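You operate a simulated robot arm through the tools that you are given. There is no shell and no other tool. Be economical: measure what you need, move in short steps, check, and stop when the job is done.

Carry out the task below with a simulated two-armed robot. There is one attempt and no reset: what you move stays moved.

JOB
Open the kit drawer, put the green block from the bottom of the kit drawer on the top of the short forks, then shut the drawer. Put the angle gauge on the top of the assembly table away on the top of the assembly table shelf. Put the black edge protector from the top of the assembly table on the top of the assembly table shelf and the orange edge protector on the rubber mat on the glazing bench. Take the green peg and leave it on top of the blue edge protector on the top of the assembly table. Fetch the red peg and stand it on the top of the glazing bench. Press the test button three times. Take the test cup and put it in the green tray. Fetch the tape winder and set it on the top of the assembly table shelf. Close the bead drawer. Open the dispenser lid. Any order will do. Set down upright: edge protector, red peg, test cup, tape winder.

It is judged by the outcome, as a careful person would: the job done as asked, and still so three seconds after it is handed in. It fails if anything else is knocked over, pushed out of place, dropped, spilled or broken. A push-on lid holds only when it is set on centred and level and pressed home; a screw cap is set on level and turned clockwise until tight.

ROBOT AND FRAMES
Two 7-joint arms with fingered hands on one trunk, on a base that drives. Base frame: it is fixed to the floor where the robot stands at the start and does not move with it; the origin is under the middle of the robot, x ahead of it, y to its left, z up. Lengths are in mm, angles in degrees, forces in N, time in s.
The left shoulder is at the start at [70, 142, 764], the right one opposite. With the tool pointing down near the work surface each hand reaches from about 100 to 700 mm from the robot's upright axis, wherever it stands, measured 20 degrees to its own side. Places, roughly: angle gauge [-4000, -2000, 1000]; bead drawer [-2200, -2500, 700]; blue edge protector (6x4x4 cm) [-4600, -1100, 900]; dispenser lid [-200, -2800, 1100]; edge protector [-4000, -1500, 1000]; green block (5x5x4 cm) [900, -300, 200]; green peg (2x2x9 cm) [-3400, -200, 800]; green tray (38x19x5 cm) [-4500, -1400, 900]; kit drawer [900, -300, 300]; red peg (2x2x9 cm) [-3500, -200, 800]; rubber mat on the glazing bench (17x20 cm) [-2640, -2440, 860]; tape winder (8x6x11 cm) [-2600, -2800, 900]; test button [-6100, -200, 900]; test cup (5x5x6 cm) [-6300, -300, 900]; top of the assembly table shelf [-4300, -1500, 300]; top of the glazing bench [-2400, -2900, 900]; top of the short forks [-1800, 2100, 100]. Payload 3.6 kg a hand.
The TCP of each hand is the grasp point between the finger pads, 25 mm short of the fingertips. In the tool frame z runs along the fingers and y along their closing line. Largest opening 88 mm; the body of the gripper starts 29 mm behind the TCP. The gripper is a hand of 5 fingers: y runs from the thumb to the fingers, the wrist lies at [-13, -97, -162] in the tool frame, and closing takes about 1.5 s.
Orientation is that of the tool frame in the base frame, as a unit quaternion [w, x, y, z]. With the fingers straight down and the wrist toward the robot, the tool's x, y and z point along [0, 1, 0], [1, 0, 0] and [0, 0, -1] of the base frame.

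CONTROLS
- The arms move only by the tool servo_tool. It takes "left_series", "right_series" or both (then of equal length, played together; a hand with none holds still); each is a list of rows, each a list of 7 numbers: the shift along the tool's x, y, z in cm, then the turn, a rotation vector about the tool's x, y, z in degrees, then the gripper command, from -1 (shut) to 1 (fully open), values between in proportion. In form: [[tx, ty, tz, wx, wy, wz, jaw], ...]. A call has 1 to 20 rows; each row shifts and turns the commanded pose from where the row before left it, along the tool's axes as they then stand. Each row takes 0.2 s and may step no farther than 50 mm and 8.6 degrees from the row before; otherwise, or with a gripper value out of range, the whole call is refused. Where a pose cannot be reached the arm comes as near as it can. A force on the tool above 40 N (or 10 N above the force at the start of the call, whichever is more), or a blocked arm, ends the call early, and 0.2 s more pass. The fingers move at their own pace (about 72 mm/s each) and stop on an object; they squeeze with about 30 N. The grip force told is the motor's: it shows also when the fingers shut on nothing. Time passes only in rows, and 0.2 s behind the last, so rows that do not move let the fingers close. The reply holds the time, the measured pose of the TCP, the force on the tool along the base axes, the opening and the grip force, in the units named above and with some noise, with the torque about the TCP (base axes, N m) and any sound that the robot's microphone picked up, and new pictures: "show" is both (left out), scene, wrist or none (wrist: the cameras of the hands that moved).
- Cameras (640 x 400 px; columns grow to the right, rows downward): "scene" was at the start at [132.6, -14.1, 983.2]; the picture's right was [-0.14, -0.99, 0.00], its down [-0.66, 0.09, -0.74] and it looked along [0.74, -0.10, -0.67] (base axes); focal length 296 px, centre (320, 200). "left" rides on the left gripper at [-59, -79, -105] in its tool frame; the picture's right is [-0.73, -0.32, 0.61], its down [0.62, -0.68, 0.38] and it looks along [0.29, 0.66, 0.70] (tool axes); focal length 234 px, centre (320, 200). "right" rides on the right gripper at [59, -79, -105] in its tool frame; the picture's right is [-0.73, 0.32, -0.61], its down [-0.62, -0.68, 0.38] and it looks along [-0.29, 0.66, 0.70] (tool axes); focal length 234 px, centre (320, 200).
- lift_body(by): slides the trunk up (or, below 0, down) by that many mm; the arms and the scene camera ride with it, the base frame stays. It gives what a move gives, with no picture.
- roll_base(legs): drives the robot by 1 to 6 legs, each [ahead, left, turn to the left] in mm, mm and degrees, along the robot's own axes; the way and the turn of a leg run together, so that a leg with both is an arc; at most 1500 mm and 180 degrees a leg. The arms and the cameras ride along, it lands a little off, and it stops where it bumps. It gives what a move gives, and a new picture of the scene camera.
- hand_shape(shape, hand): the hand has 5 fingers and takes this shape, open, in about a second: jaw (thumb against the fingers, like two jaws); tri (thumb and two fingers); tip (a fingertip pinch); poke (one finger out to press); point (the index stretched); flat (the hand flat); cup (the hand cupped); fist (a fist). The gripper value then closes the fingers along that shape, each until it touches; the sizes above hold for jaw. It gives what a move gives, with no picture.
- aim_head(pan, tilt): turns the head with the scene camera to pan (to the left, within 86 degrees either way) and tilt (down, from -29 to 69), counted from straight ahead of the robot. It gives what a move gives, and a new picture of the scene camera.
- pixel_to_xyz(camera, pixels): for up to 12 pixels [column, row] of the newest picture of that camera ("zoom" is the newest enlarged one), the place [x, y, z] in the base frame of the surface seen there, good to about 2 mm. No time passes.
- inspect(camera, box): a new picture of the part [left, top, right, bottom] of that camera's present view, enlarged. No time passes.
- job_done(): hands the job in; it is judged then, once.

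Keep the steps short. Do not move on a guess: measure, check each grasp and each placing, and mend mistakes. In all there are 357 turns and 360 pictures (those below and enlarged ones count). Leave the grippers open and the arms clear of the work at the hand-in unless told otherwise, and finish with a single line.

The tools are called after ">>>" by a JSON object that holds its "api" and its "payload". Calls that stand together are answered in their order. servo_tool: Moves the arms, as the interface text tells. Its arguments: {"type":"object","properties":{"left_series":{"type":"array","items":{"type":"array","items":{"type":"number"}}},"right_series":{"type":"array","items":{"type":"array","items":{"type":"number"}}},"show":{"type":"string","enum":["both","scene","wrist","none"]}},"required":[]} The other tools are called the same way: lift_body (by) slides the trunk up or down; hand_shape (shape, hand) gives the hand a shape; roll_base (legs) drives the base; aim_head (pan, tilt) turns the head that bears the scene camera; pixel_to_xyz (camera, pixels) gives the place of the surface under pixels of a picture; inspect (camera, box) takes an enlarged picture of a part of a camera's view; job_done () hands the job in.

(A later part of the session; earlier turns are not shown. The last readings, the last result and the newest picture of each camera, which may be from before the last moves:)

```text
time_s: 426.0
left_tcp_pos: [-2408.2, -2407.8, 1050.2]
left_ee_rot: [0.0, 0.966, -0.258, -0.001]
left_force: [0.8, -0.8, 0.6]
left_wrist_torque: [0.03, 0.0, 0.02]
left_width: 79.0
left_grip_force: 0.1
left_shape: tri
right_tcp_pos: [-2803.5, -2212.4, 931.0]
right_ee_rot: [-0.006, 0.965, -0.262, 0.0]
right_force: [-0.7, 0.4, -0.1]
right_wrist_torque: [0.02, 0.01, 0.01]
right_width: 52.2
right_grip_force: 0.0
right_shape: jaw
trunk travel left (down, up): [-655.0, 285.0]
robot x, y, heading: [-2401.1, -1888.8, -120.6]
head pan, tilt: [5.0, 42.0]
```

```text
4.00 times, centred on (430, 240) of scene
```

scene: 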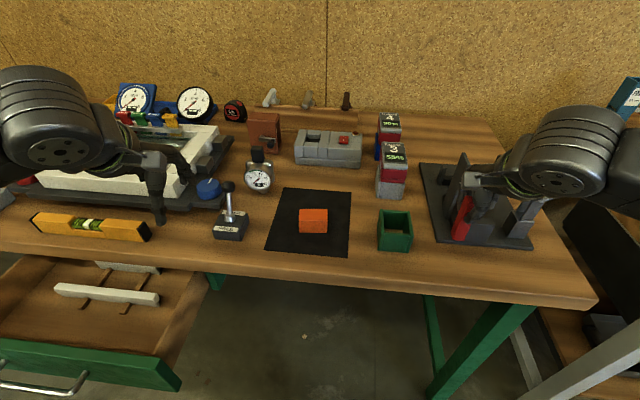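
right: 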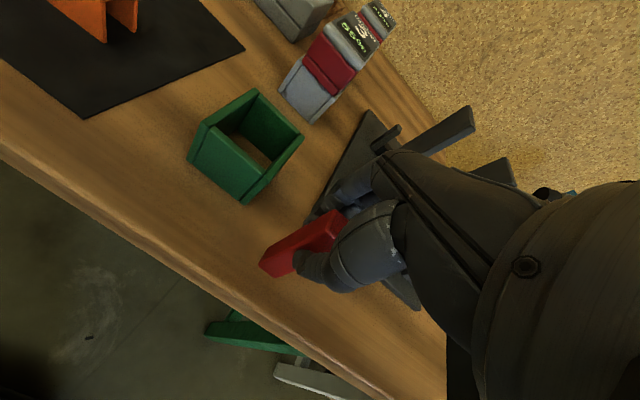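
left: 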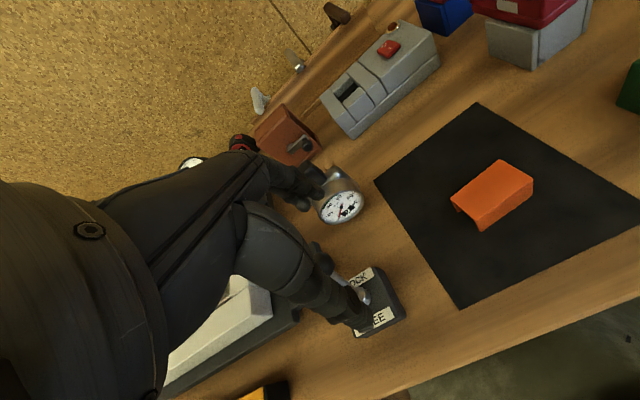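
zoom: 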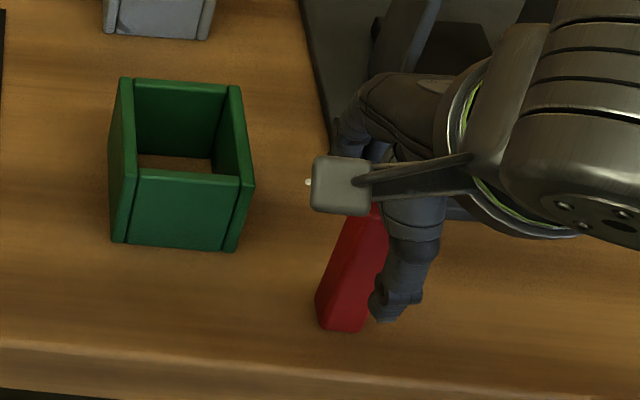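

>>> {"api": "servo_tool", "payload": {"right_series": [[0, 0, -1, 0, 0, 0, 0.3], [0, 0, -3, 0, 0, 0, 0.3], [0, 0, -4, 0, 0, 0, 0.3], [0, 0, -4, 0, 0, 0, 0.3], [0, 0, -4, 0, 0, 0, 0.5], [-4, 0, 0, 0, 0, 0, 1], [-4, 0, 0, 0, 0, 0, 1], [-4, 0, 0, 0, 0, 0, 1]], "show": "scene"}}

>>> {"api": "inspect", "payload": {"camera": "scene", "box": [360, 170, 520, 290]}}

```text
time_s: 427.8
left_tcp_pos: [-2408.7, -2407.1, 1051.5]
left_ee_rot: [0.0, 0.966, -0.258, -0.001]
left_force: [-0.5, -0.4, -0.8]
left_wrist_torque: [0.01, 0.0, -0.01]
left_width: 79.1
left_grip_force: 0.0
left_shape: tri
right_tcp_pos: [-2905.7, -2149.8, 1088.4]
right_ee_rot: [-0.004, 0.965, -0.262, 0.001]
right_force: [0.4, -0.4, -0.6]
right_wrist_torque: [-0.01, -0.01, 0.01]
right_width: 87.5
right_grip_force: 0.0
right_shape: jaw
trunk travel left (down, up): [-655.0, 285.0]
robot x, y, heading: [-2395.9, -1887.6, -120.6]
head pan, tilt: [5.0, 42.0]
```

scene: 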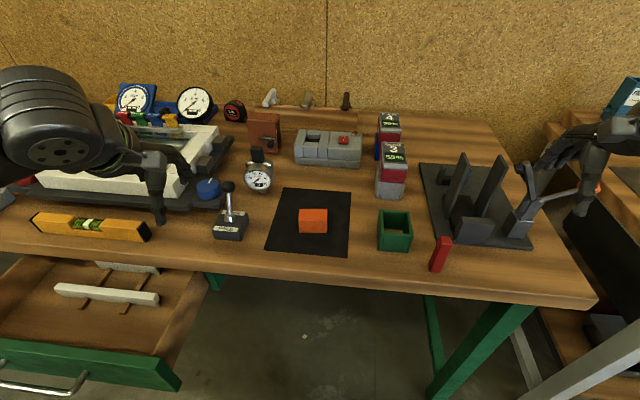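

```text
3.33 times, centred on (440, 230) of scene
```

zoom: 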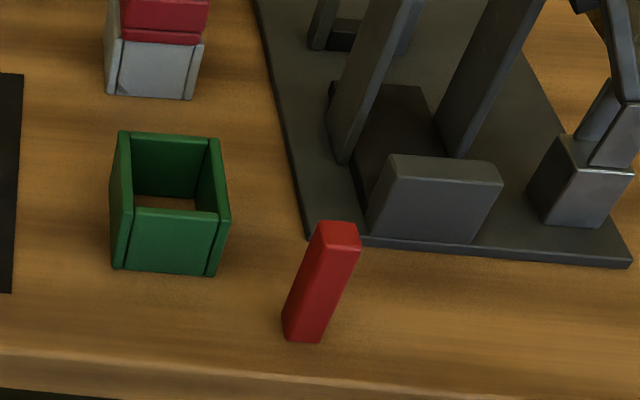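

Red peg stands. Now the tape winder: drive ahead 130, raise the right hand out of the way, and yaw the left hand 8.4°.

>>> {"api": "servo_tool", "payload": {"right_series": [[-2, 0, -4, 0, 0, 0, 1], [-2, 0, -4, 0, 0, 0, 1]], "left_series": [[0, 0, -2, 0, 0, 8.4, 1], [0, 0, -2, 0, 0, 0, 1]], "show": "none"}}

>>> {"api": "hand_shape", "payload": {"hand": "left", "shape": "jaw"}}

>>> {"api": "roll_base", "payload": {"legs": [[130, 0, 0]]}}

>>> {"api": "inspect", "payload": {"camera": "scene", "box": [180, 90, 360, 230]}}

```text
time_s: 428.4
left_tcp_pos: [-2406.3, -2405.9, 1092.7]
left_ee_rot: [0.0, 0.944, -0.329, -0.001]
left_force: [-0.2, 1.0, -0.1]
left_wrist_torque: [-0.01, -0.03, -0.01]
left_width: 87.9
left_grip_force: 0.0
left_shape: tri
right_tcp_pos: [-2939.3, -2134.6, 1171.4]
right_ee_rot: [-0.004, 0.965, -0.262, 0.001]
right_force: [0.2, -0.4, 0.0]
right_wrist_torque: [-0.03, -0.01, 0.04]
right_width: 87.6
right_grip_force: 0.0
right_shape: jaw
trunk travel left (down, up): [-655.0, 285.0]
robot x, y, heading: [-2397.9, -1884.0, -120.7]
head pan, tilt: [5.0, 42.0]
```

```text
time_s: 429.3
left_tcp_pos: [-2407.7, -2406.1, 1092.1]
left_ee_rot: [0.0, 0.945, -0.328, -0.001]
left_force: [-0.5, 0.3, -0.2]
left_wrist_torque: [0.03, -0.01, -0.03]
left_width: 87.8
left_grip_force: 0.0
left_shape: jaw
right_tcp_pos: [-2936.9, -2134.7, 1170.6]
right_ee_rot: [-0.004, 0.965, -0.262, 0.0]
right_force: [0.0, 1.5, 0.3]
right_wrist_torque: [0.02, 0.0, -0.01]
right_width: 87.6
right_grip_force: 0.0
right_shape: jaw
trunk travel left (down, up): [-655.0, 285.0]
robot x, y, heading: [-2401.3, -1886.8, -121.0]
head pan, tilt: [5.0, 42.0]
```

```text
time_s: 430.6
left_tcp_pos: [-2472.9, -2517.9, 1090.8]
left_ee_rot: [0.0, 0.944, -0.329, 0.0]
left_force: [0.6, -0.7, 0.5]
left_wrist_torque: [-0.01, 0.0, 0.04]
left_width: 87.8
left_grip_force: 0.0
left_shape: jaw
right_tcp_pos: [-3003.4, -2245.8, 1171.3]
right_ee_rot: [-0.004, 0.965, -0.262, 0.001]
right_force: [0.8, -0.2, 0.6]
right_wrist_torque: [-0.02, -0.01, 0.01]
right_width: 87.8
right_grip_force: 0.1
right_shape: jaw
trunk travel left (down, up): [-655.0, 285.0]
robot x, y, heading: [-2465.8, -2000.9, -120.7]
head pan, tilt: [5.0, 42.0]
```

scene: 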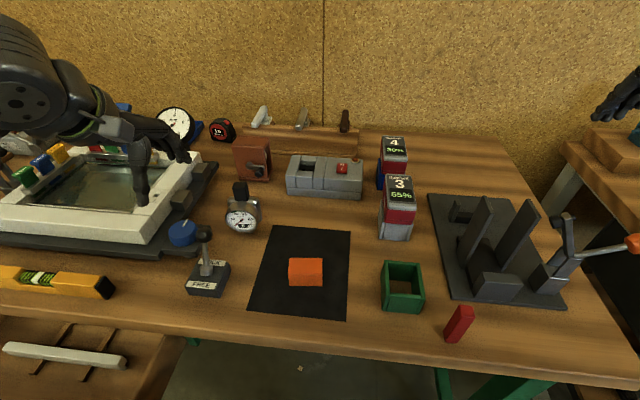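

```text
2.86 times, centred on (270, 160) of scene
```

zoom: 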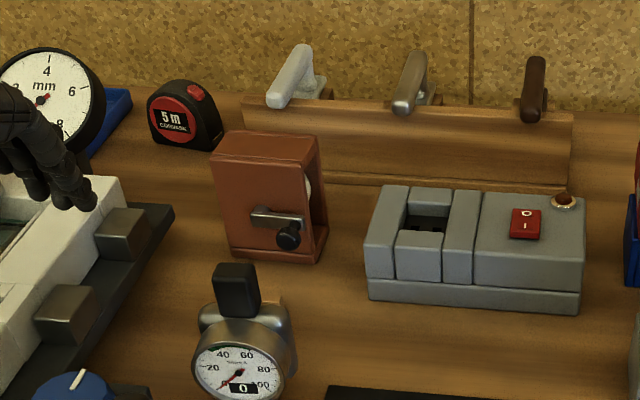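

>>> {"api": "pixel_to_xyz", "payload": {"camera": "zoom", "pixels": [[216, 158], [298, 167], [315, 140], [232, 134], [265, 150], [290, 238], [255, 213], [300, 215], [238, 272], [280, 190], [240, 300], [315, 230]]}}

```text
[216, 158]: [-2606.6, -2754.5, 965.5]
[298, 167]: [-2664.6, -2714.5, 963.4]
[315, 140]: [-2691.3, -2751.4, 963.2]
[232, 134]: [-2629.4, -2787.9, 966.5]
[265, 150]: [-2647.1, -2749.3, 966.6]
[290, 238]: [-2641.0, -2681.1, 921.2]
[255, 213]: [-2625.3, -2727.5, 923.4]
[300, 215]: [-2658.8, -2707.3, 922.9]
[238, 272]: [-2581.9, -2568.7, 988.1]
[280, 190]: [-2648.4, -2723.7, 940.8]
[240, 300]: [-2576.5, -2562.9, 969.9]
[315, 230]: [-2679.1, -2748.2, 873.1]
```

>>> {"api": "servo_tool", "payload": {"left_series": [[0.1, 4.2, 0, 0, 0, -2, 1], [0.1, 4.2, 0, 0, 0, 0, 1], [0.1, 4.2, 0, 0, 0, 0, 1], [0.1, 4.2, 0, 0, 0, 0, 1], [0.1, 4.2, 0, 0, 0, 0, 1], [0.1, 4.2, 0, 0, 0, 0, 1], [0.1, 4, 0, 0, 0, 0, 1], [0, 0, 0, 0, 0, 0, 1]]}}

>>> {"api": "inspect", "payload": {"camera": "left", "box": [260, 160, 500, 340]}}

```text
time_s: 432.4
left_tcp_pos: [-2642.4, -2755.1, 1089.3]
left_ee_rot: [0.0, 0.95, -0.314, -0.002]
left_force: [0.4, -0.7, -0.8]
left_wrist_torque: [-0.01, 0.01, -0.01]
left_width: 87.8
left_grip_force: 0.1
left_shape: jaw
right_tcp_pos: [-3003.8, -2245.6, 1172.1]
right_ee_rot: [-0.005, 0.965, -0.263, 0.0]
right_force: [0.0, -0.6, -1.1]
right_wrist_torque: [-0.03, 0.03, 0.0]
right_width: 87.7
right_grip_force: 0.1
right_shape: jaw
trunk travel left (down, up): [-655.0, 285.0]
robot x, y, heading: [-2468.0, -1998.0, -120.7]
head pan, tilt: [5.0, 42.0]
```

scene: 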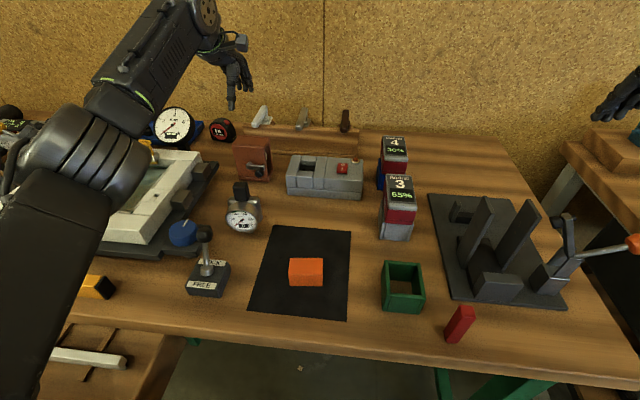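
left: 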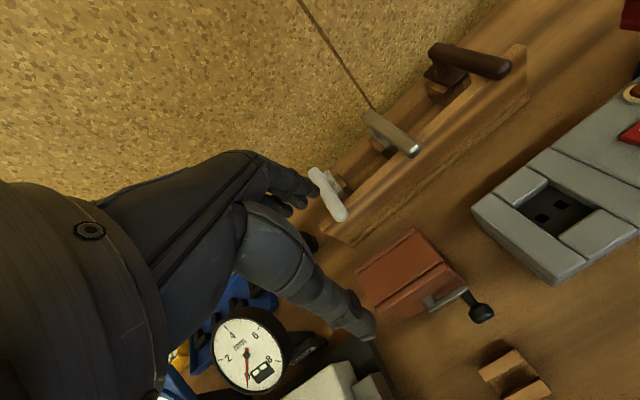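

```text
2.22 times, centred on (380, 250) of left
```

zoom: 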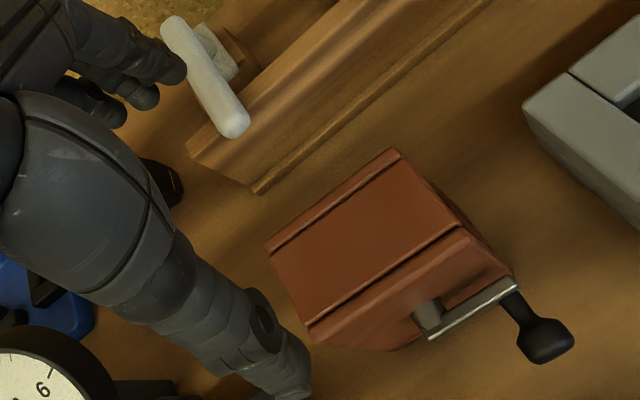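

>>> {"api": "pixel_to_xyz", "payload": {"camera": "zoom", "pixels": [[272, 246], [390, 155], [458, 228], [314, 330], [360, 245], [230, 115], [165, 185], [30, 350], [430, 310], [350, 345]]}}

```text
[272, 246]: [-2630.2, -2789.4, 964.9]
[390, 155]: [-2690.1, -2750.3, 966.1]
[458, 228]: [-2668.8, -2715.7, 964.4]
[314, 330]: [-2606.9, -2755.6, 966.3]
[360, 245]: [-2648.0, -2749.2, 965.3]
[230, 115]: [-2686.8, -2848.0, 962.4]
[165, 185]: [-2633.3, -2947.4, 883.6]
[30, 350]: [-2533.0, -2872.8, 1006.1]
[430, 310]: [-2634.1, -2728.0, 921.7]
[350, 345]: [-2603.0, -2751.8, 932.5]
```

>>> {"api": "servo_tool", "payload": {"left_series": [[-0.7, 0.2, 0, 0, 0, -3, 0.6], [0, 0, 4, 0, 0, 0, 0.6], [0, 0, 4, 0, 0, 0, 0.6], [0, 0, 2, 0, 0, 0, 0.6], [0, 0, 0, 0, 0, 0, 0.6]]}}

>>> {"api": "inspect", "payload": {"camera": "scene", "box": [180, 80, 340, 200]}}

>>> {"api": "inspect", "payload": {"camera": "left", "box": [220, 140, 480, 340]}}

```text
time_s: 433.6
left_tcp_pos: [-2649.7, -2756.1, 992.1]
left_ee_rot: [0.0, 0.958, -0.287, -0.002]
left_force: [-0.2, -0.2, 0.5]
left_wrist_torque: [0.02, 0.0, 0.0]
left_width: 70.6
left_grip_force: 0.0
left_shape: jaw
right_tcp_pos: [-3004.0, -2246.1, 1170.1]
right_ee_rot: [-0.005, 0.965, -0.262, 0.0]
right_force: [0.7, 0.3, -0.3]
right_wrist_torque: [0.05, -0.03, -0.02]
right_width: 87.6
right_grip_force: 0.1
right_shape: jaw
trunk travel left (down, up): [-655.0, 285.0]
robot x, y, heading: [-2465.9, -2001.0, -120.7]
head pan, tilt: [5.0, 42.0]
```

scene: 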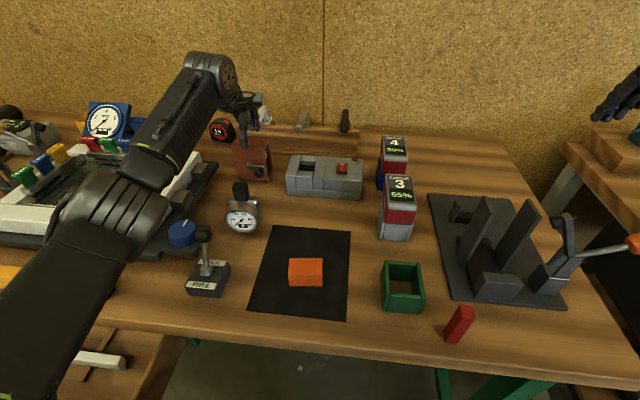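
left: 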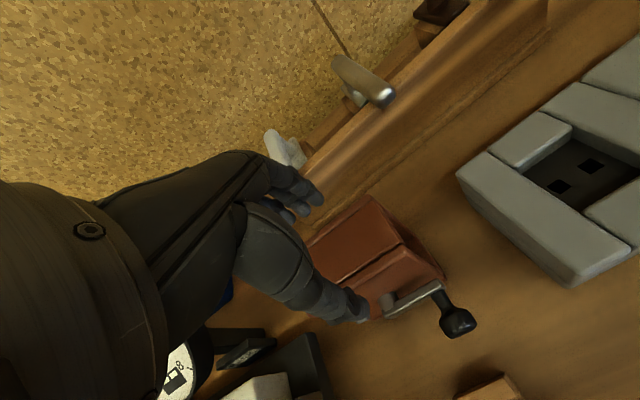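

```text
3.33 times, centred on (260, 140) of scene
```

zoom: 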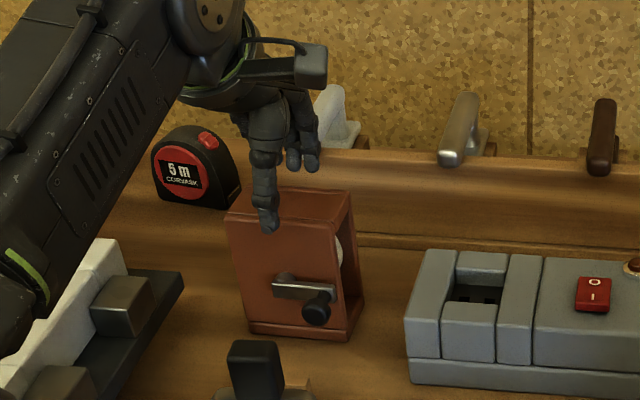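

```text
2.00 times, centred on (350, 240) of left
```

zoom: 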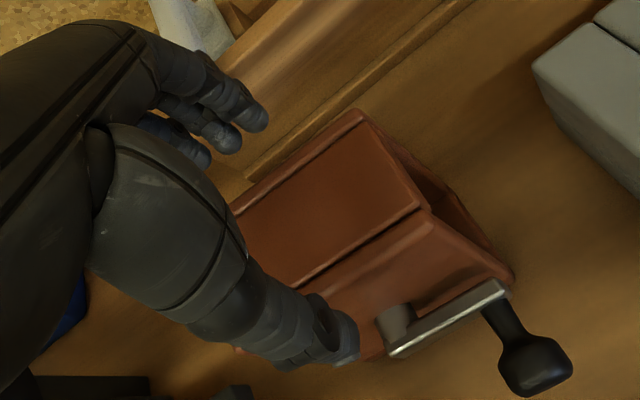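

Thumb in front (left of the crank), fingers behind. Descend 3.2 cm and close.

>>> {"api": "servo_tool", "payload": {"left_series": [[0, 0, 2, 0, 0, 0, 0.6], [0, 0, 1.2, 0, 0, 0, 0.6], [0, 0, 0, 0, 0, 0, 0], [0, 0, 0, 0, 0, 0, -0.5], [0, 0, 0, 0, 0, 0, -1], [0, 0, 0, 0, 0, 0, -1], [0, 0, 0, 0, 0, 0, -1]], "show": "none"}}

>>> {"api": "servo_tool", "payload": {"left_series": [[0, 0, -0.5, 0, 0, 0, -1], [0, 0, -1, 0, 0, 0, -1], [0, 0, -1.5, 0, 0, 0, -1], [0, 0, 0, 0, 0, 0, -1]]}}

>>> {"api": "inspect", "payload": {"camera": "scene", "box": [180, 80, 340, 200]}}

```text
time_s: 435.2
left_tcp_pos: [-2650.5, -2754.2, 960.0]
left_ee_rot: [-0.001, 0.958, -0.288, -0.001]
left_force: [1.8, 0.3, -0.2]
left_wrist_torque: [0.06, -0.01, -0.04]
left_width: 45.6
left_grip_force: 30.1
left_shape: jaw
right_tcp_pos: [-3004.0, -2246.7, 1170.5]
right_ee_rot: [-0.005, 0.965, -0.262, 0.0]
right_force: [0.1, -0.9, 0.2]
right_wrist_torque: [0.0, 0.03, 0.0]
right_width: 87.8
right_grip_force: 0.0
right_shape: jaw
trunk travel left (down, up): [-655.0, 285.0]
robot x, y, heading: [-2463.7, -2002.4, -120.6]
head pan, tilt: [5.0, 42.0]
```

```text
time_s: 436.2
left_tcp_pos: [-2649.7, -2755.1, 990.3]
left_ee_rot: [-0.002, 0.958, -0.286, -0.001]
left_force: [0.1, -0.4, -2.7]
left_wrist_torque: [-0.05, -0.01, -0.02]
left_width: 45.9
left_grip_force: 29.8
left_shape: jaw
right_tcp_pos: [-3004.7, -2246.5, 1170.9]
right_ee_rot: [-0.005, 0.965, -0.263, 0.001]
right_force: [-0.7, 0.1, -0.4]
right_wrist_torque: [0.02, 0.04, 0.01]
right_width: 87.9
right_grip_force: 0.1
right_shape: jaw
trunk travel left (down, up): [-655.0, 285.0]
robot x, y, heading: [-2462.2, -1996.0, -120.6]
head pan, tilt: [5.0, 42.0]
```

scene: 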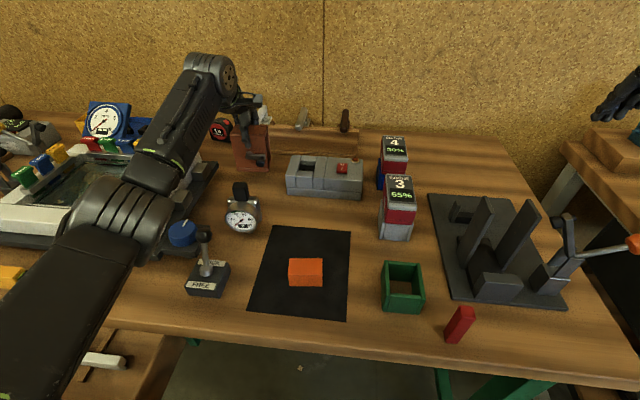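
left: 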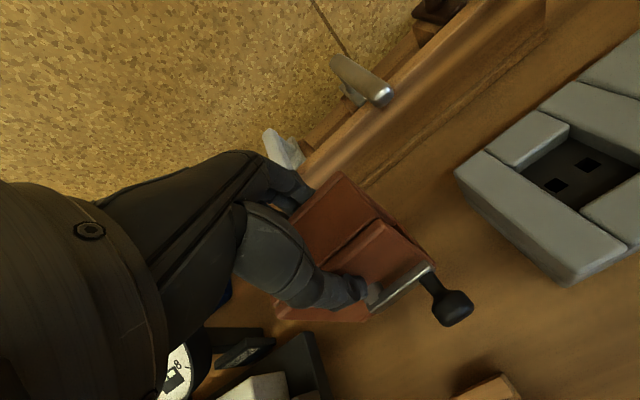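

```text
3.33 times, centred on (260, 140) of scene
```

zoom: 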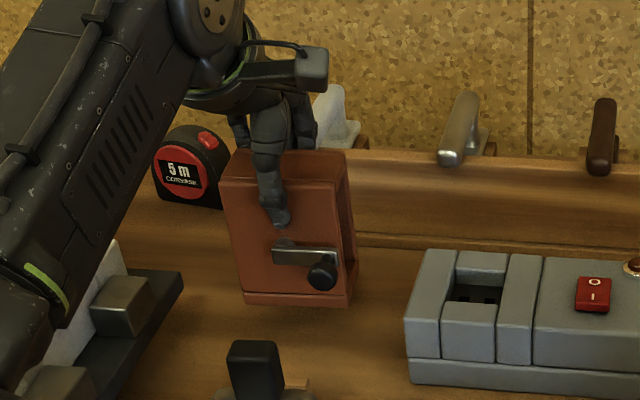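

Held level. Lift 13 cm to clear the gauge pump, then back the base off.

>>> {"api": "servo_tool", "payload": {"left_series": [[0, 0, -3, 0, 0, 0, -1], [0, 0, -4, 0, 0, 0, -1], [0, 0, -4, 0, 0, 0, -1], [0, 0, -3, 0, 0, 0, -1], [0, 0, 0, 0, 0, 0, -1]], "show": "none"}}

```text
time_s: 437.4
left_tcp_pos: [-2648.4, -2753.9, 1127.3]
left_ee_rot: [-0.001, 0.958, -0.288, -0.002]
left_force: [-0.3, -0.3, -1.9]
left_wrist_torque: [-0.03, -0.02, -0.01]
left_width: 45.5
left_grip_force: 30.1
left_shape: jaw
right_tcp_pos: [-3004.7, -2246.0, 1171.0]
right_ee_rot: [-0.004, 0.965, -0.263, 0.0]
right_force: [-0.1, 0.5, 0.4]
right_wrist_torque: [0.01, 0.0, -0.02]
right_width: 87.7
right_grip_force: 0.0
right_shape: jaw
trunk travel left (down, up): [-655.0, 285.0]
robot x, y, heading: [-2467.1, -2000.8, -121.1]
head pan, tilt: [5.0, 42.0]
```

>>> {"api": "roll_base", "payload": {"legs": [[-450, 0, 0]]}}

>>> {"api": "servo_tool", "payload": {"left_series": [[0, -3, 0, 0, 0, 0, -1], [0, -3, 0, 0, 0, 0, -1], [0, -3, 0, 0, 0, 0, -1], [0, -3, 0, 0, 0, 0, -1], [0, -3, 0, 0, 0, 0, -1], [0, -3, 0, 0, 0, 0, -1], [0, -3, 0, 0, 0, 0, -1]], "show": "none"}}

>>> {"api": "aim_head", "payload": {"pan": 20, "tilt": 42}}

```text
time_s: 440.1
left_tcp_pos: [-2421.9, -2368.5, 1128.1]
left_ee_rot: [-0.002, 0.958, -0.288, -0.001]
left_force: [-1.0, -0.5, -2.5]
left_wrist_torque: [-0.04, 0.02, 0.02]
left_width: 45.3
left_grip_force: 29.9
left_shape: jaw
right_tcp_pos: [-2776.2, -1860.1, 1171.3]
right_ee_rot: [-0.005, 0.964, -0.264, 0.0]
right_force: [-0.1, 0.0, 0.6]
right_wrist_torque: [0.02, 0.02, 0.03]
right_width: 87.7
right_grip_force: 0.1
right_shape: jaw
trunk travel left (down, up): [-655.0, 285.0]
robot x, y, heading: [-2237.6, -1614.5, -121.2]
head pan, tilt: [5.0, 42.0]
```

scene: 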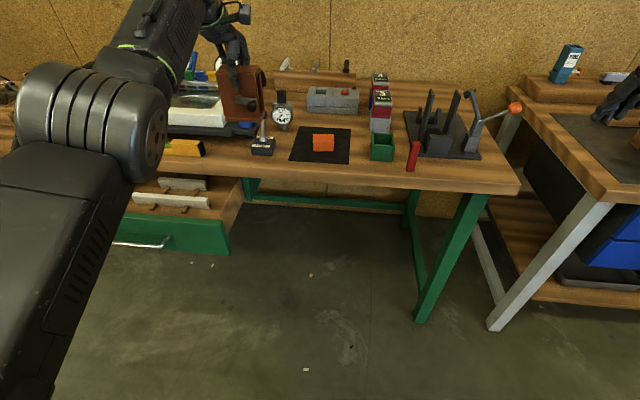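

```text
time_s: 441.7
left_tcp_pos: [-2423.5, -2366.4, 1127.3]
left_ee_rot: [-0.002, 0.957, -0.289, -0.001]
left_force: [0.4, 0.3, -2.3]
left_wrist_torque: [-0.04, -0.02, -0.01]
left_width: 45.3
left_grip_force: 30.4
left_shape: jaw
left hand out of reach, approached as far as the arm can: row 1, 2, 3, 4, 5, 6, 7
right_tcp_pos: [-2776.0, -1859.2, 1171.4]
right_ee_rot: [-0.004, 0.964, -0.264, 0.001]
right_force: [-0.1, 0.1, -0.8]
right_wrist_torque: [-0.03, -0.01, -0.02]
right_width: 87.4
right_grip_force: 0.0
right_shape: jaw
trunk travel left (down, up): [-655.0, 285.0]
robot x, y, heading: [-2237.4, -1615.0, -120.8]
head pan, tilt: [5.0, 42.0]
```

```text
time_s: 442.5
left_tcp_pos: [-2424.1, -2367.3, 1127.5]
left_ee_rot: [-0.002, 0.957, -0.29, -0.001]
left_force: [0.0, -0.1, -2.6]
left_wrist_torque: [-0.01, 0.02, -0.01]
left_width: 45.3
left_grip_force: 30.5
left_shape: jaw
right_tcp_pos: [-2775.7, -1859.1, 1172.1]
right_ee_rot: [-0.004, 0.964, -0.264, 0.001]
right_force: [0.6, -0.6, 0.3]
right_wrist_torque: [-0.02, 0.03, -0.02]
right_width: 87.7
right_grip_force: 0.0
right_shape: jaw
trunk travel left (down, up): [-655.0, 285.0]
robot x, y, heading: [-2236.4, -1617.7, -121.0]
head pan, tilt: [20.0, 42.0]
```

scene: 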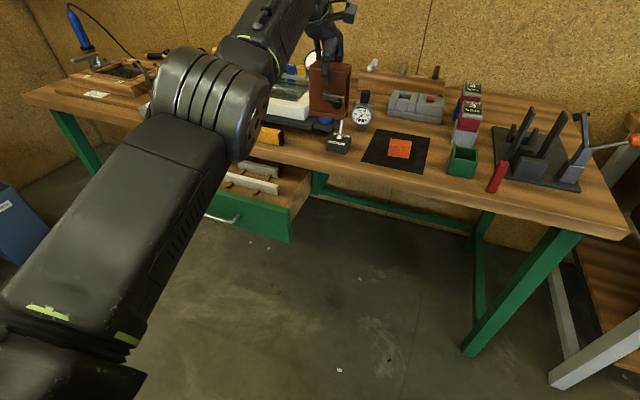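

>>> {"api": "servo_tool", "payload": {"left_series": [[0, -2, -1, 0, 0, -2, -1], [0, -2, -1, 0, 0, -2, -1], [0, -3, 0, 0, 0, 0, -1], [0, -3, 0, 0, 0, 0, -1], [0, -3, 0, 0, 0, 0, -1], [0, -3, 0, 0, 0, 0, -1], [0, 0, 0, 0, 0, 0, -1]], "show": "scene"}}

```text
time_s: 444.1
left_tcp_pos: [-2422.7, -2366.2, 1128.2]
left_ee_rot: [-0.001, 0.957, -0.289, -0.001]
left_force: [-0.2, 0.4, -3.0]
left_wrist_torque: [-0.05, -0.02, 0.02]
left_width: 45.4
left_grip_force: 30.1
left_shape: jaw
left hand out of reach, approached as far as the arm can: row 1, 2, 3, 4, 5, 6
right_tcp_pos: [-2775.9, -1860.3, 1172.3]
right_ee_rot: [-0.004, 0.964, -0.265, 0.001]
right_force: [-0.8, 0.2, 0.0]
right_wrist_torque: [0.01, -0.01, 0.03]
right_width: 87.4
right_grip_force: 0.1
right_shape: jaw
trunk travel left (down, up): [-655.0, 285.0]
robot x, y, heading: [-2230.8, -1616.6, -120.7]
head pan, tilt: [20.0, 42.0]
```

scene: 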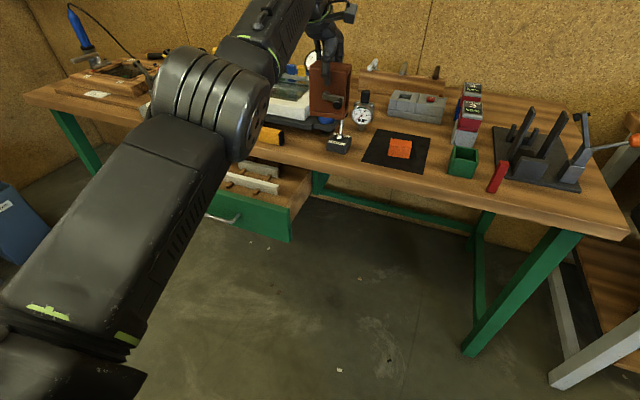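

>>> {"api": "servo_tool", "payload": {"left_series": [[0, 0, 3, 0, 0, 0, -1], [0, 0, 3, 0, 0, 0, -1], [0, -2, 0, 0, 0, 0, -1], [0, -3, 0, 0, 0, 0, -1], [0, -3, 0, 0, 0, 0, -1], [0, -3, 0, 0, 0, 0, -1], [0, -3, 0, 0, 0, 0, -1]], "show": "none"}}

```text
time_s: 445.7
left_tcp_pos: [-2345.5, -2249.3, 1072.2]
left_ee_rot: [-0.001, 0.958, -0.288, -0.002]
left_force: [-0.3, 0.4, -3.1]
left_wrist_torque: [-0.02, 0.05, 0.01]
left_width: 45.1
left_grip_force: 29.8
left_shape: jaw
right_tcp_pos: [-2775.1, -1858.5, 1172.7]
right_ee_rot: [-0.003, 0.964, -0.264, 0.0]
right_force: [-0.2, 0.3, 0.4]
right_wrist_torque: [0.02, 0.02, 0.0]
right_width: 87.9
right_grip_force: 0.1
right_shape: jaw
trunk travel left (down, up): [-655.0, 285.0]
robot x, y, heading: [-2235.6, -1614.6, -121.1]
head pan, tilt: [20.0, 42.0]
```

Retract the left hand further, strafe left 810 to line up the right hand with the drawer handle.

>>> {"api": "servo_tool", "payload": {"left_series": [[0, -4, 0, 0, 0, 0, -1], [0, -4, 0, 0, 0, 0, -1], [0, -4, 0, 0, 0, 0, -1], [0, 0, 0, 0, 0, 0, -1]], "show": "none"}}

>>> {"api": "roll_base", "payload": {"legs": [[0, 800, 0]]}}

>>> {"api": "aim_head", "payload": {"pan": -15, "tilt": 45}}

```text
time_s: 446.7
left_tcp_pos: [-2278.7, -2156.1, 1072.9]
left_ee_rot: [-0.002, 0.957, -0.289, -0.002]
left_force: [0.3, 0.4, -1.9]
left_wrist_torque: [-0.05, 0.0, 0.01]
left_width: 45.3
left_grip_force: 30.2
left_shape: jaw
right_tcp_pos: [-2775.6, -1859.3, 1171.1]
right_ee_rot: [-0.004, 0.964, -0.265, 0.0]
right_force: [-1.1, 0.4, -0.4]
right_wrist_torque: [-0.01, 0.0, 0.04]
right_width: 87.5
right_grip_force: 0.0
right_shape: jaw
trunk travel left (down, up): [-655.0, 285.0]
robot x, y, heading: [-2236.5, -1614.7, -121.0]
head pan, tilt: [20.0, 42.0]
```

```text
time_s: 450.9
left_tcp_pos: [-1591.7, -2543.9, 1072.9]
left_ee_rot: [-0.001, 0.962, -0.272, 0.0]
left_force: [-0.1, 0.2, -2.5]
left_wrist_torque: [-0.08, -0.02, -0.02]
left_width: 45.1
left_grip_force: 30.1
left_shape: jaw
right_tcp_pos: [-2097.7, -2263.5, 1170.7]
right_ee_rot: [-0.004, 0.969, -0.247, 0.0]
right_force: [-0.1, -0.4, 0.0]
right_wrist_torque: [-0.02, 0.0, 0.02]
right_width: 87.8
right_grip_force: 0.0
right_shape: jaw
trunk travel left (down, up): [-655.0, 285.0]
robot x, y, heading: [-1562.7, -2000.5, -119.1]
head pan, tilt: [20.0, 42.0]
```

scene: 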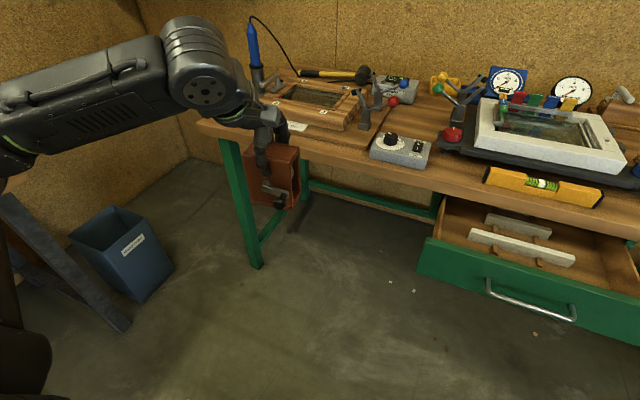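

```text
time_s: 451.9
left_tcp_pos: [-1591.5, -2543.5, 1071.4]
left_ee_rot: [-0.002, 0.962, -0.272, -0.001]
left_force: [0.0, -0.3, -1.9]
left_wrist_torque: [-0.02, 0.03, 0.04]
left_width: 45.1
left_grip_force: 29.9
left_shape: jaw
right_tcp_pos: [-2098.2, -2264.0, 1171.1]
right_ee_rot: [-0.004, 0.969, -0.248, 0.001]
right_force: [-0.4, -0.5, 0.3]
right_wrist_torque: [-0.04, 0.01, 0.0]
right_width: 88.1
right_grip_force: 0.1
right_shape: jaw
trunk travel left (down, up): [-655.0, 285.0]
robot x, y, heading: [-1563.1, -1998.3, -118.8]
head pan, tilt: [-15.0, 45.0]
```

scene: 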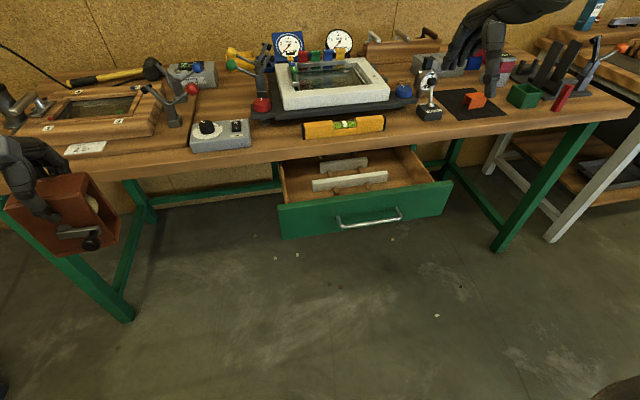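

>>> {"api": "pixel_to_xyz", "payload": {"camera": "scene", "pixels": [[340, 222], [370, 220], [400, 212], [285, 215], [445, 195], [300, 165], [420, 155], [250, 170], [350, 165], [130, 310], [500, 250], [80, 170]]}}

```text
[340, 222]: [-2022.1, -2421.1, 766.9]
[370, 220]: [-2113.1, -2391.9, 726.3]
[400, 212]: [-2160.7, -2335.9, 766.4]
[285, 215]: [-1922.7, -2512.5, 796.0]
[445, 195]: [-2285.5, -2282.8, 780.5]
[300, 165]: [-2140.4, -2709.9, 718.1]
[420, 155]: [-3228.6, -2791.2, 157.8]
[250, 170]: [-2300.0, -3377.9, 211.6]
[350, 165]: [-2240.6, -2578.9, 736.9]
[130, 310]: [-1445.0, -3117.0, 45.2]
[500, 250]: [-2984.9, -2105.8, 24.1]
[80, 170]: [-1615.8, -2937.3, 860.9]
```

Align heading, shut the right fingers, lower the trunk 400 so the hand is at the handle height.

>>> {"api": "roll_base", "payload": {"legs": [[0, 0, -2.3]]}}

>>> {"api": "servo_tool", "payload": {"right_series": [[0, 0, 0, 0, 0, 0, -1], [0, 0, 0, 0, 0, 0, -1], [0, 0, 0, 0, 0, 0, -1], [0, 0, 0, 0, 0, 0, -1], [0, 0, 0, 0, 0, 0, -1]], "show": "none"}}

>>> {"api": "lift_body", "payload": {"by": -400}}

>>> {"api": "aim_head", "payload": {"pan": -15, "tilt": 40}}

```text
time_s: 452.7
left_tcp_pos: [-1614.0, -2542.5, 1070.7]
left_ee_rot: [-0.001, 0.957, -0.292, -0.001]
left_force: [0.2, -0.3, -2.6]
left_wrist_torque: [-0.04, 0.01, 0.04]
left_width: 45.4
left_grip_force: 29.6
left_shape: jaw
right_tcp_pos: [-2107.3, -2243.0, 1171.5]
right_ee_rot: [-0.004, 0.964, -0.267, 0.001]
right_force: [0.9, -0.2, -0.9]
right_wrist_torque: [0.01, 0.0, 0.0]
right_width: 87.9
right_grip_force: 0.1
right_shape: jaw
trunk travel left (down, up): [-655.0, 285.0]
robot x, y, heading: [-1565.1, -2005.1, -121.4]
head pan, tilt: [-15.0, 45.0]
```

scene: 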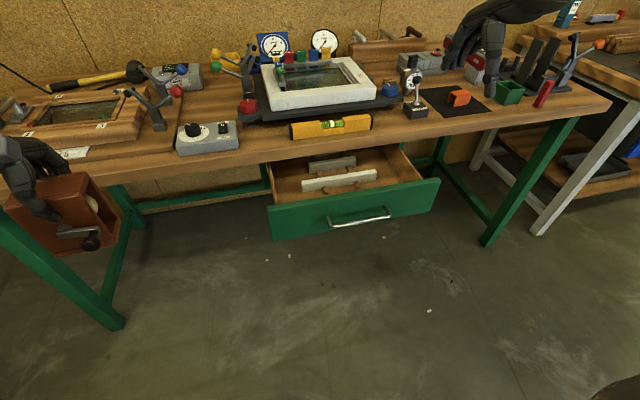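

```text
time_s: 453.9
left_tcp_pos: [-1613.2, -2542.7, 1073.3]
left_ee_rot: [-0.001, 0.957, -0.291, 0.0]
left_force: [-0.1, 0.3, -2.6]
left_wrist_torque: [-0.02, 0.0, 0.01]
left_width: 45.1
left_grip_force: 29.8
left_shape: jaw
right_tcp_pos: [-2108.3, -2242.7, 1170.8]
right_ee_rot: [-0.004, 0.964, -0.267, 0.0]
right_force: [-0.8, 0.3, 0.8]
right_wrist_torque: [-0.01, -0.01, -0.01]
right_width: 0.0
right_grip_force: 30.6
right_shape: jaw
trunk travel left (down, up): [-655.0, 285.0]
robot x, y, heading: [-1566.5, -1998.7, -121.1]
head pan, tilt: [-15.0, 45.0]
```

```text
time_s: 457.7
left_tcp_pos: [-1612.3, -2543.9, 671.8]
left_ee_rot: [-0.001, 0.957, -0.291, -0.001]
left_force: [0.1, 0.5, -3.2]
left_wrist_torque: [-0.04, 0.04, 0.0]
left_width: 45.4
left_grip_force: 30.1
left_shape: jaw
right_tcp_pos: [-2107.8, -2243.1, 771.2]
right_ee_rot: [-0.004, 0.964, -0.267, 0.0]
right_force: [0.2, 0.1, 0.0]
right_wrist_torque: [-0.01, 0.04, -0.06]
right_width: 0.1
right_grip_force: 29.5
right_shape: jaw
trunk travel left (down, up): [-255.0, 685.0]
robot x, y, heading: [-1567.0, -1998.7, -121.3]
head pan, tilt: [-15.0, 45.0]
```

```text
time_s: 458.4
left_tcp_pos: [-1613.1, -2542.8, 671.4]
left_ee_rot: [-0.001, 0.956, -0.292, -0.002]
left_force: [-0.8, -0.3, -2.2]
left_wrist_torque: [-0.03, 0.01, -0.01]
left_width: 45.1
left_grip_force: 30.2
left_shape: jaw
right_tcp_pos: [-2108.3, -2243.1, 771.6]
right_ee_rot: [-0.005, 0.964, -0.268, 0.001]
right_force: [-0.2, 0.3, 0.2]
right_wrist_torque: [0.01, -0.01, 0.0]
right_width: 0.0
right_grip_force: 30.1
right_shape: jaw
trunk travel left (down, up): [-255.0, 685.0]
robot x, y, heading: [-1567.7, -1998.5, -121.6]
head pan, tilt: [-15.0, 40.0]
```

scene: 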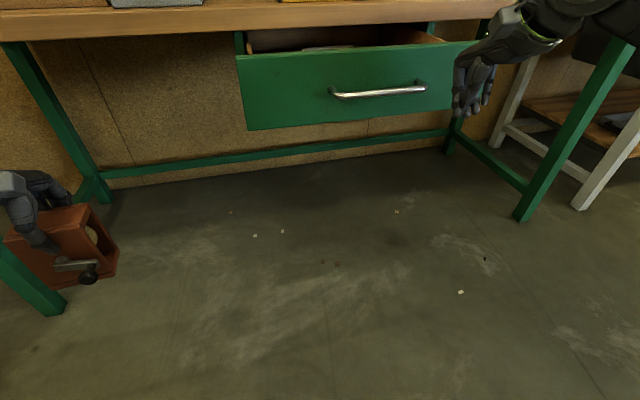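

>>> {"api": "pixel_to_xyz", "payload": {"camera": "scene", "pixels": [[35, 290], [15, 262], [50, 308], [50, 110], [95, 180], [70, 230], [110, 250], [90, 275]]}}

```text
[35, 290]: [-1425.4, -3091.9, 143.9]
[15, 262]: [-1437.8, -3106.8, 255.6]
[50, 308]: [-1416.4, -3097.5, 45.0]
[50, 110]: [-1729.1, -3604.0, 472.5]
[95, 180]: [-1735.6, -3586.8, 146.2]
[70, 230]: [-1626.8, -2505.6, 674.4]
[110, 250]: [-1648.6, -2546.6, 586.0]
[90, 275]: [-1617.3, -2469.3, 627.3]
```

The leg is well away from the winder. Shift left 80 and push ahead.

>>> {"api": "roll_base", "payload": {"legs": [[0, 75, 0], [220, 0, 0]]}}

```text
time_s: 460.7
left_tcp_pos: [-1667.1, -2772.2, 672.5]
left_ee_rot: [-0.002, 0.955, -0.295, -0.002]
left_force: [-0.8, -0.5, -2.6]
left_wrist_torque: [0.01, -0.02, 0.0]
left_width: 44.8
left_grip_force: 29.5
left_shape: jaw
right_tcp_pos: [-2159.9, -2467.9, 770.3]
right_ee_rot: [-0.004, 0.963, -0.27, 0.0]
right_force: [-0.5, -0.5, 1.2]
right_wrist_torque: [-0.01, 0.01, 0.01]
right_width: 0.0
right_grip_force: 30.0
right_shape: jaw
trunk travel left (down, up): [-255.0, 685.0]
robot x, y, heading: [-1622.4, -2228.3, -121.6]
head pan, tilt: [-15.0, 40.0]
```

scene: 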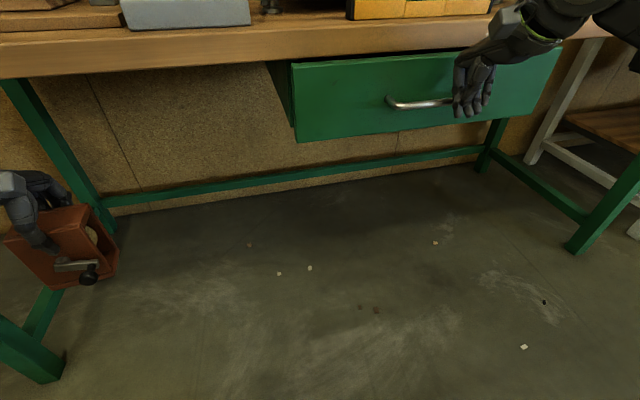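

>>> {"api": "roll_base", "payload": {"legs": [[130, 0, 0]]}}

```text
time_s: 461.7
left_tcp_pos: [-1698.4, -2818.6, 673.4]
left_ee_rot: [0.001, 0.955, -0.297, -0.001]
left_force: [-0.4, -0.3, -2.1]
left_wrist_torque: [-0.04, 0.01, 0.03]
left_width: 44.9
left_grip_force: 29.6
left_shape: jaw
right_tcp_pos: [-2188.6, -2512.1, 774.0]
right_ee_rot: [-0.007, 0.963, -0.27, 0.001]
right_force: [15.7, 17.1, 2.5]
right_wrist_torque: [0.28, -0.15, -0.03]
right_width: 0.1
right_grip_force: 30.2
right_shape: jaw
trunk travel left (down, up): [-255.0, 685.0]
robot x, y, heading: [-1651.2, -2278.9, -121.8]
head pan, tilt: [-15.0, 40.0]
stopped in leg 1: the force on the tool passed its limit at 61 N (the readings are from after the stop); the commanded pose is now the measured one
```

scene: 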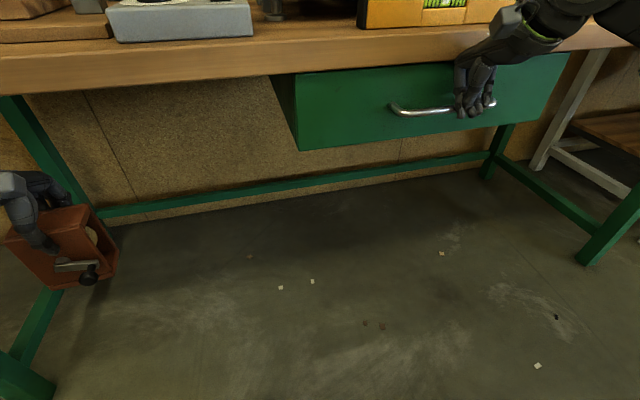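

>>> {"api": "pixel_to_xyz", "payload": {"camera": "scene", "pixels": [[330, 110], [400, 90], [540, 90], [330, 62], [200, 65], [420, 110], [550, 60], [310, 140]]}}

>>> {"api": "inspect", "payload": {"camera": "scene", "box": [260, 20, 600, 170]}}

```text
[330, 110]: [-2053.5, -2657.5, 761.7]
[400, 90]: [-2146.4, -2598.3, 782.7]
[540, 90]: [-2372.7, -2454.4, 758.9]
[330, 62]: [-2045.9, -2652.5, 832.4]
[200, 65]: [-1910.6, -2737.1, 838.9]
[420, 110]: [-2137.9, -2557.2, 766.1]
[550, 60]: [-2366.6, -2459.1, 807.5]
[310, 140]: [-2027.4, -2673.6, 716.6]
```

```text
1.88 times, centred on (430, 95) of scene
```

zoom: 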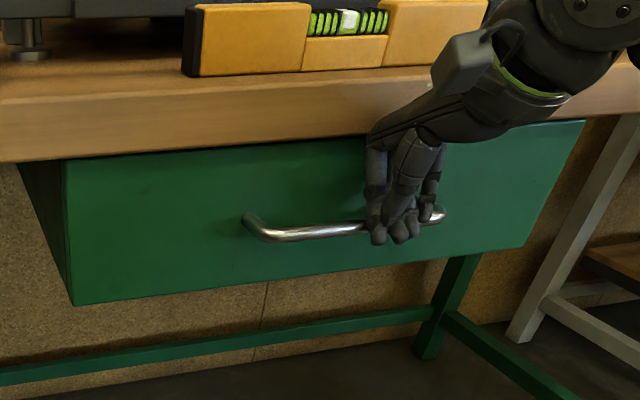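

Drawer face is now flush with the table edge (f equal within 8 mm): closed. Back off, raise, and head to the dispenser at (-200,-2800).

>>> {"api": "roll_base", "payload": {"legs": [[-500, 0, 0]]}}

>>> {"api": "lift_body", "payload": {"by": 400}}

>>> {"api": "servo_tool", "payload": {"right_series": [[0, 0, 0, 0, 0, 0, 1], [0, 0, 0, 0, 0, 0, 1], [0, 0, 0, 0, 0, 0, 1]], "show": "none"}}

>>> {"api": "aim_head", "payload": {"pan": 75, "tilt": 25}}

```text
time_s: 464.6
left_tcp_pos: [-1441.6, -2398.0, 671.1]
left_ee_rot: [-0.002, 0.954, -0.3, -0.001]
left_force: [1.0, -0.3, -3.1]
left_wrist_torque: [-0.07, -0.02, 0.02]
left_width: 45.2
left_grip_force: 30.0
left_shape: jaw
right_tcp_pos: [-1928.2, -2089.6, 770.5]
right_ee_rot: [-0.008, 0.962, -0.274, 0.001]
right_force: [1.0, -0.3, 1.2]
right_wrist_torque: [0.02, -0.01, 0.02]
right_width: 0.3
right_grip_force: 29.8
right_shape: jaw
trunk travel left (down, up): [-255.0, 685.0]
robot x, y, heading: [-1382.0, -1859.4, -122.2]
head pan, tilt: [-15.0, 40.0]
```

scene: 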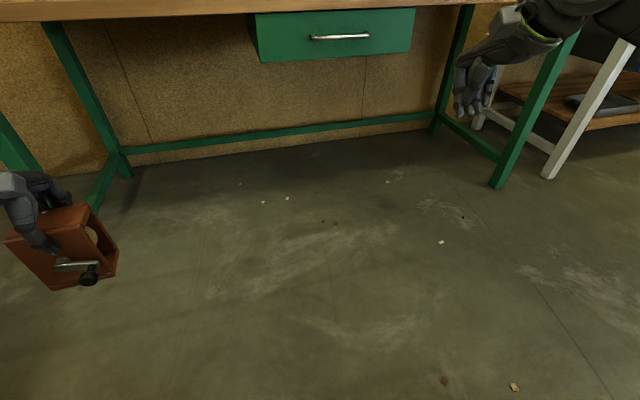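

```text
time_s: 468.5
left_tcp_pos: [-1441.8, -2399.7, 1071.9]
left_ee_rot: [-0.001, 0.954, -0.3, 0.0]
left_force: [0.1, 0.2, -2.9]
left_wrist_torque: [-0.03, -0.01, 0.01]
left_width: 45.1
left_grip_force: 29.6
left_shape: jaw
right_tcp_pos: [-1928.8, -2089.0, 1170.8]
right_ee_rot: [-0.008, 0.962, -0.274, 0.001]
right_force: [-0.4, -1.1, 0.1]
right_wrist_torque: [0.0, 0.01, 0.02]
right_width: 0.0
right_grip_force: 30.2
right_shape: jaw
trunk travel left (down, up): [-655.0, 285.0]
robot x, y, heading: [-1381.5, -1859.6, -122.1]
head pan, tilt: [-15.0, 40.0]
```

```text
time_s: 469.3
left_tcp_pos: [-1440.6, -2399.4, 1072.0]
left_ee_rot: [-0.001, 0.954, -0.3, -0.001]
left_force: [-0.5, 0.9, -2.9]
left_wrist_torque: [0.0, -0.01, 0.02]
left_width: 45.2
left_grip_force: 29.8
left_shape: jaw
right_tcp_pos: [-1927.9, -2089.5, 1171.6]
right_ee_rot: [-0.008, 0.962, -0.274, 0.001]
right_force: [0.0, -0.2, -0.1]
right_wrist_torque: [0.0, 0.01, 0.0]
right_width: 87.8
right_grip_force: 0.0
right_shape: jaw
trunk travel left (down, up): [-655.0, 285.0]
robot x, y, heading: [-1384.6, -1862.5, -122.2]
head pan, tilt: [-15.0, 40.0]
```

```text
time_s: 470.9
left_tcp_pos: [-1440.5, -2399.4, 1071.9]
left_ee_rot: [-0.001, 0.954, -0.3, -0.001]
left_force: [-1.0, 0.1, -2.5]
left_wrist_torque: [-0.04, -0.04, 0.0]
left_width: 44.9
left_grip_force: 29.7
left_shape: jaw
right_tcp_pos: [-1928.1, -2088.3, 1170.4]
right_ee_rot: [-0.009, 0.962, -0.274, 0.0]
right_force: [0.9, 0.3, -0.3]
right_wrist_torque: [-0.01, -0.03, 0.04]
right_width: 88.0
right_grip_force: 0.1
right_shape: jaw
trunk travel left (down, up): [-655.0, 285.0]
robot x, y, heading: [-1385.0, -1862.5, -122.2]
head pan, tilt: [75.0, 25.0]
```

scene: 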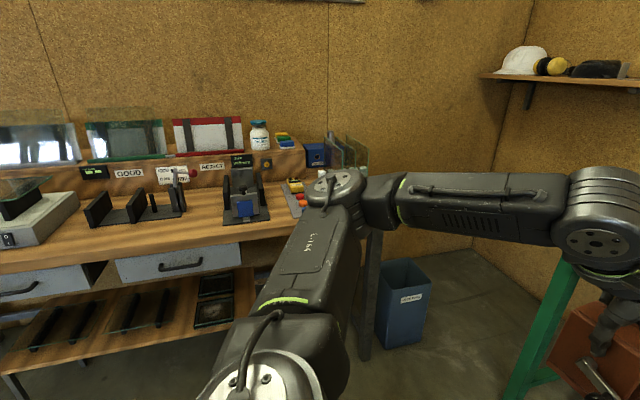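

Another bench stands along the left wall. Turn left 90° to face it and look.

>>> {"api": "roll_base", "payload": {"legs": [[0, 0, 90]]}}

>>> {"api": "aim_head", "payload": {"pan": -5, "tilt": 20}}

```text
time_s: 475.2
left_tcp_pos: [-843.4, -1907.8, 1071.0]
left_ee_rot: [-0.001, 0.885, 0.466, -0.002]
left_force: [0.4, -0.2, -2.3]
left_wrist_torque: [-0.01, 0.01, 0.05]
left_width: 44.8
left_grip_force: 30.5
left_shape: jaw
right_tcp_pos: [-1149.9, -2399.6, 1170.3]
right_ee_rot: [-0.005, 0.872, 0.49, -0.005]
right_force: [0.3, 0.4, 0.0]
right_wrist_torque: [-0.03, 0.03, 0.01]
right_width: 87.9
right_grip_force: 0.1
right_shape: jaw
trunk travel left (down, up): [-655.0, 285.0]
robot x, y, heading: [-1384.3, -1862.8, -31.9]
head pan, tilt: [75.0, 25.0]
```

scene: 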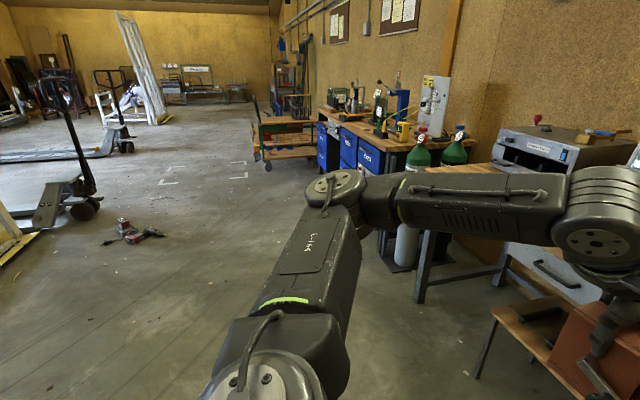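

```text
time_s: 476.7
left_tcp_pos: [-842.7, -1908.6, 1071.0]
left_ee_rot: [0.0, 0.885, 0.466, -0.001]
left_force: [0.3, -0.3, -3.4]
left_wrist_torque: [0.01, 0.0, -0.02]
left_width: 44.9
left_grip_force: 29.8
left_shape: jaw
right_tcp_pos: [-1149.5, -2399.3, 1172.1]
right_ee_rot: [-0.006, 0.872, 0.49, -0.005]
right_force: [0.2, 0.4, 0.0]
right_wrist_torque: [0.0, -0.03, -0.02]
right_width: 87.6
right_grip_force: 0.0
right_shape: jaw
trunk travel left (down, up): [-655.0, 285.0]
robot x, y, heading: [-1385.9, -1860.0, -31.7]
head pan, tilt: [-5.0, 20.0]
```

scene: 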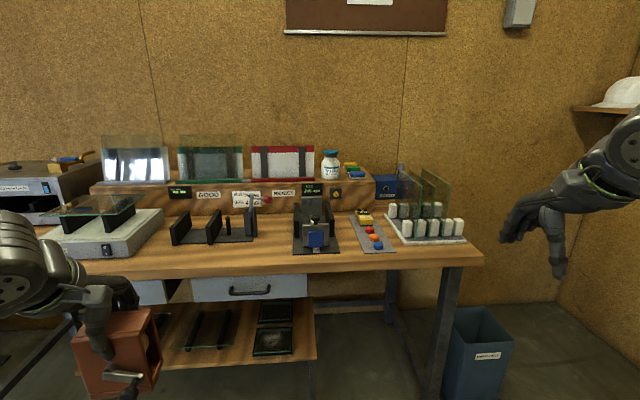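

>>> {"api": "inspect", "payload": {"camera": "scene", "box": [230, 130, 480, 280]}}

>>> {"api": "pixel_to_xyz", "payload": {"camera": "scene", "pixels": [[331, 155], [386, 182], [395, 178], [331, 175], [317, 235], [340, 255], [380, 255], [300, 262], [430, 180], [245, 285], [352, 165]]}}

```text
2.56 times, centred on (355, 205) of scene
```

zoom: 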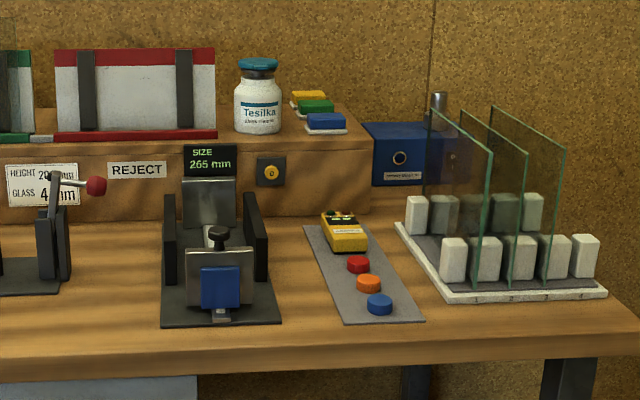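

```text
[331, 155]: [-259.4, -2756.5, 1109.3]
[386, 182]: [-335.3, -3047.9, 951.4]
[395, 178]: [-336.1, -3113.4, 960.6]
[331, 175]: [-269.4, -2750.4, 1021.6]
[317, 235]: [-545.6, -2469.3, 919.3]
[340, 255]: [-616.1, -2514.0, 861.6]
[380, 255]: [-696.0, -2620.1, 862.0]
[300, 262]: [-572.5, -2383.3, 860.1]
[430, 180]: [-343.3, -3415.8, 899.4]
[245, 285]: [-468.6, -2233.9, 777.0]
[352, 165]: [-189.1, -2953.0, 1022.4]
```

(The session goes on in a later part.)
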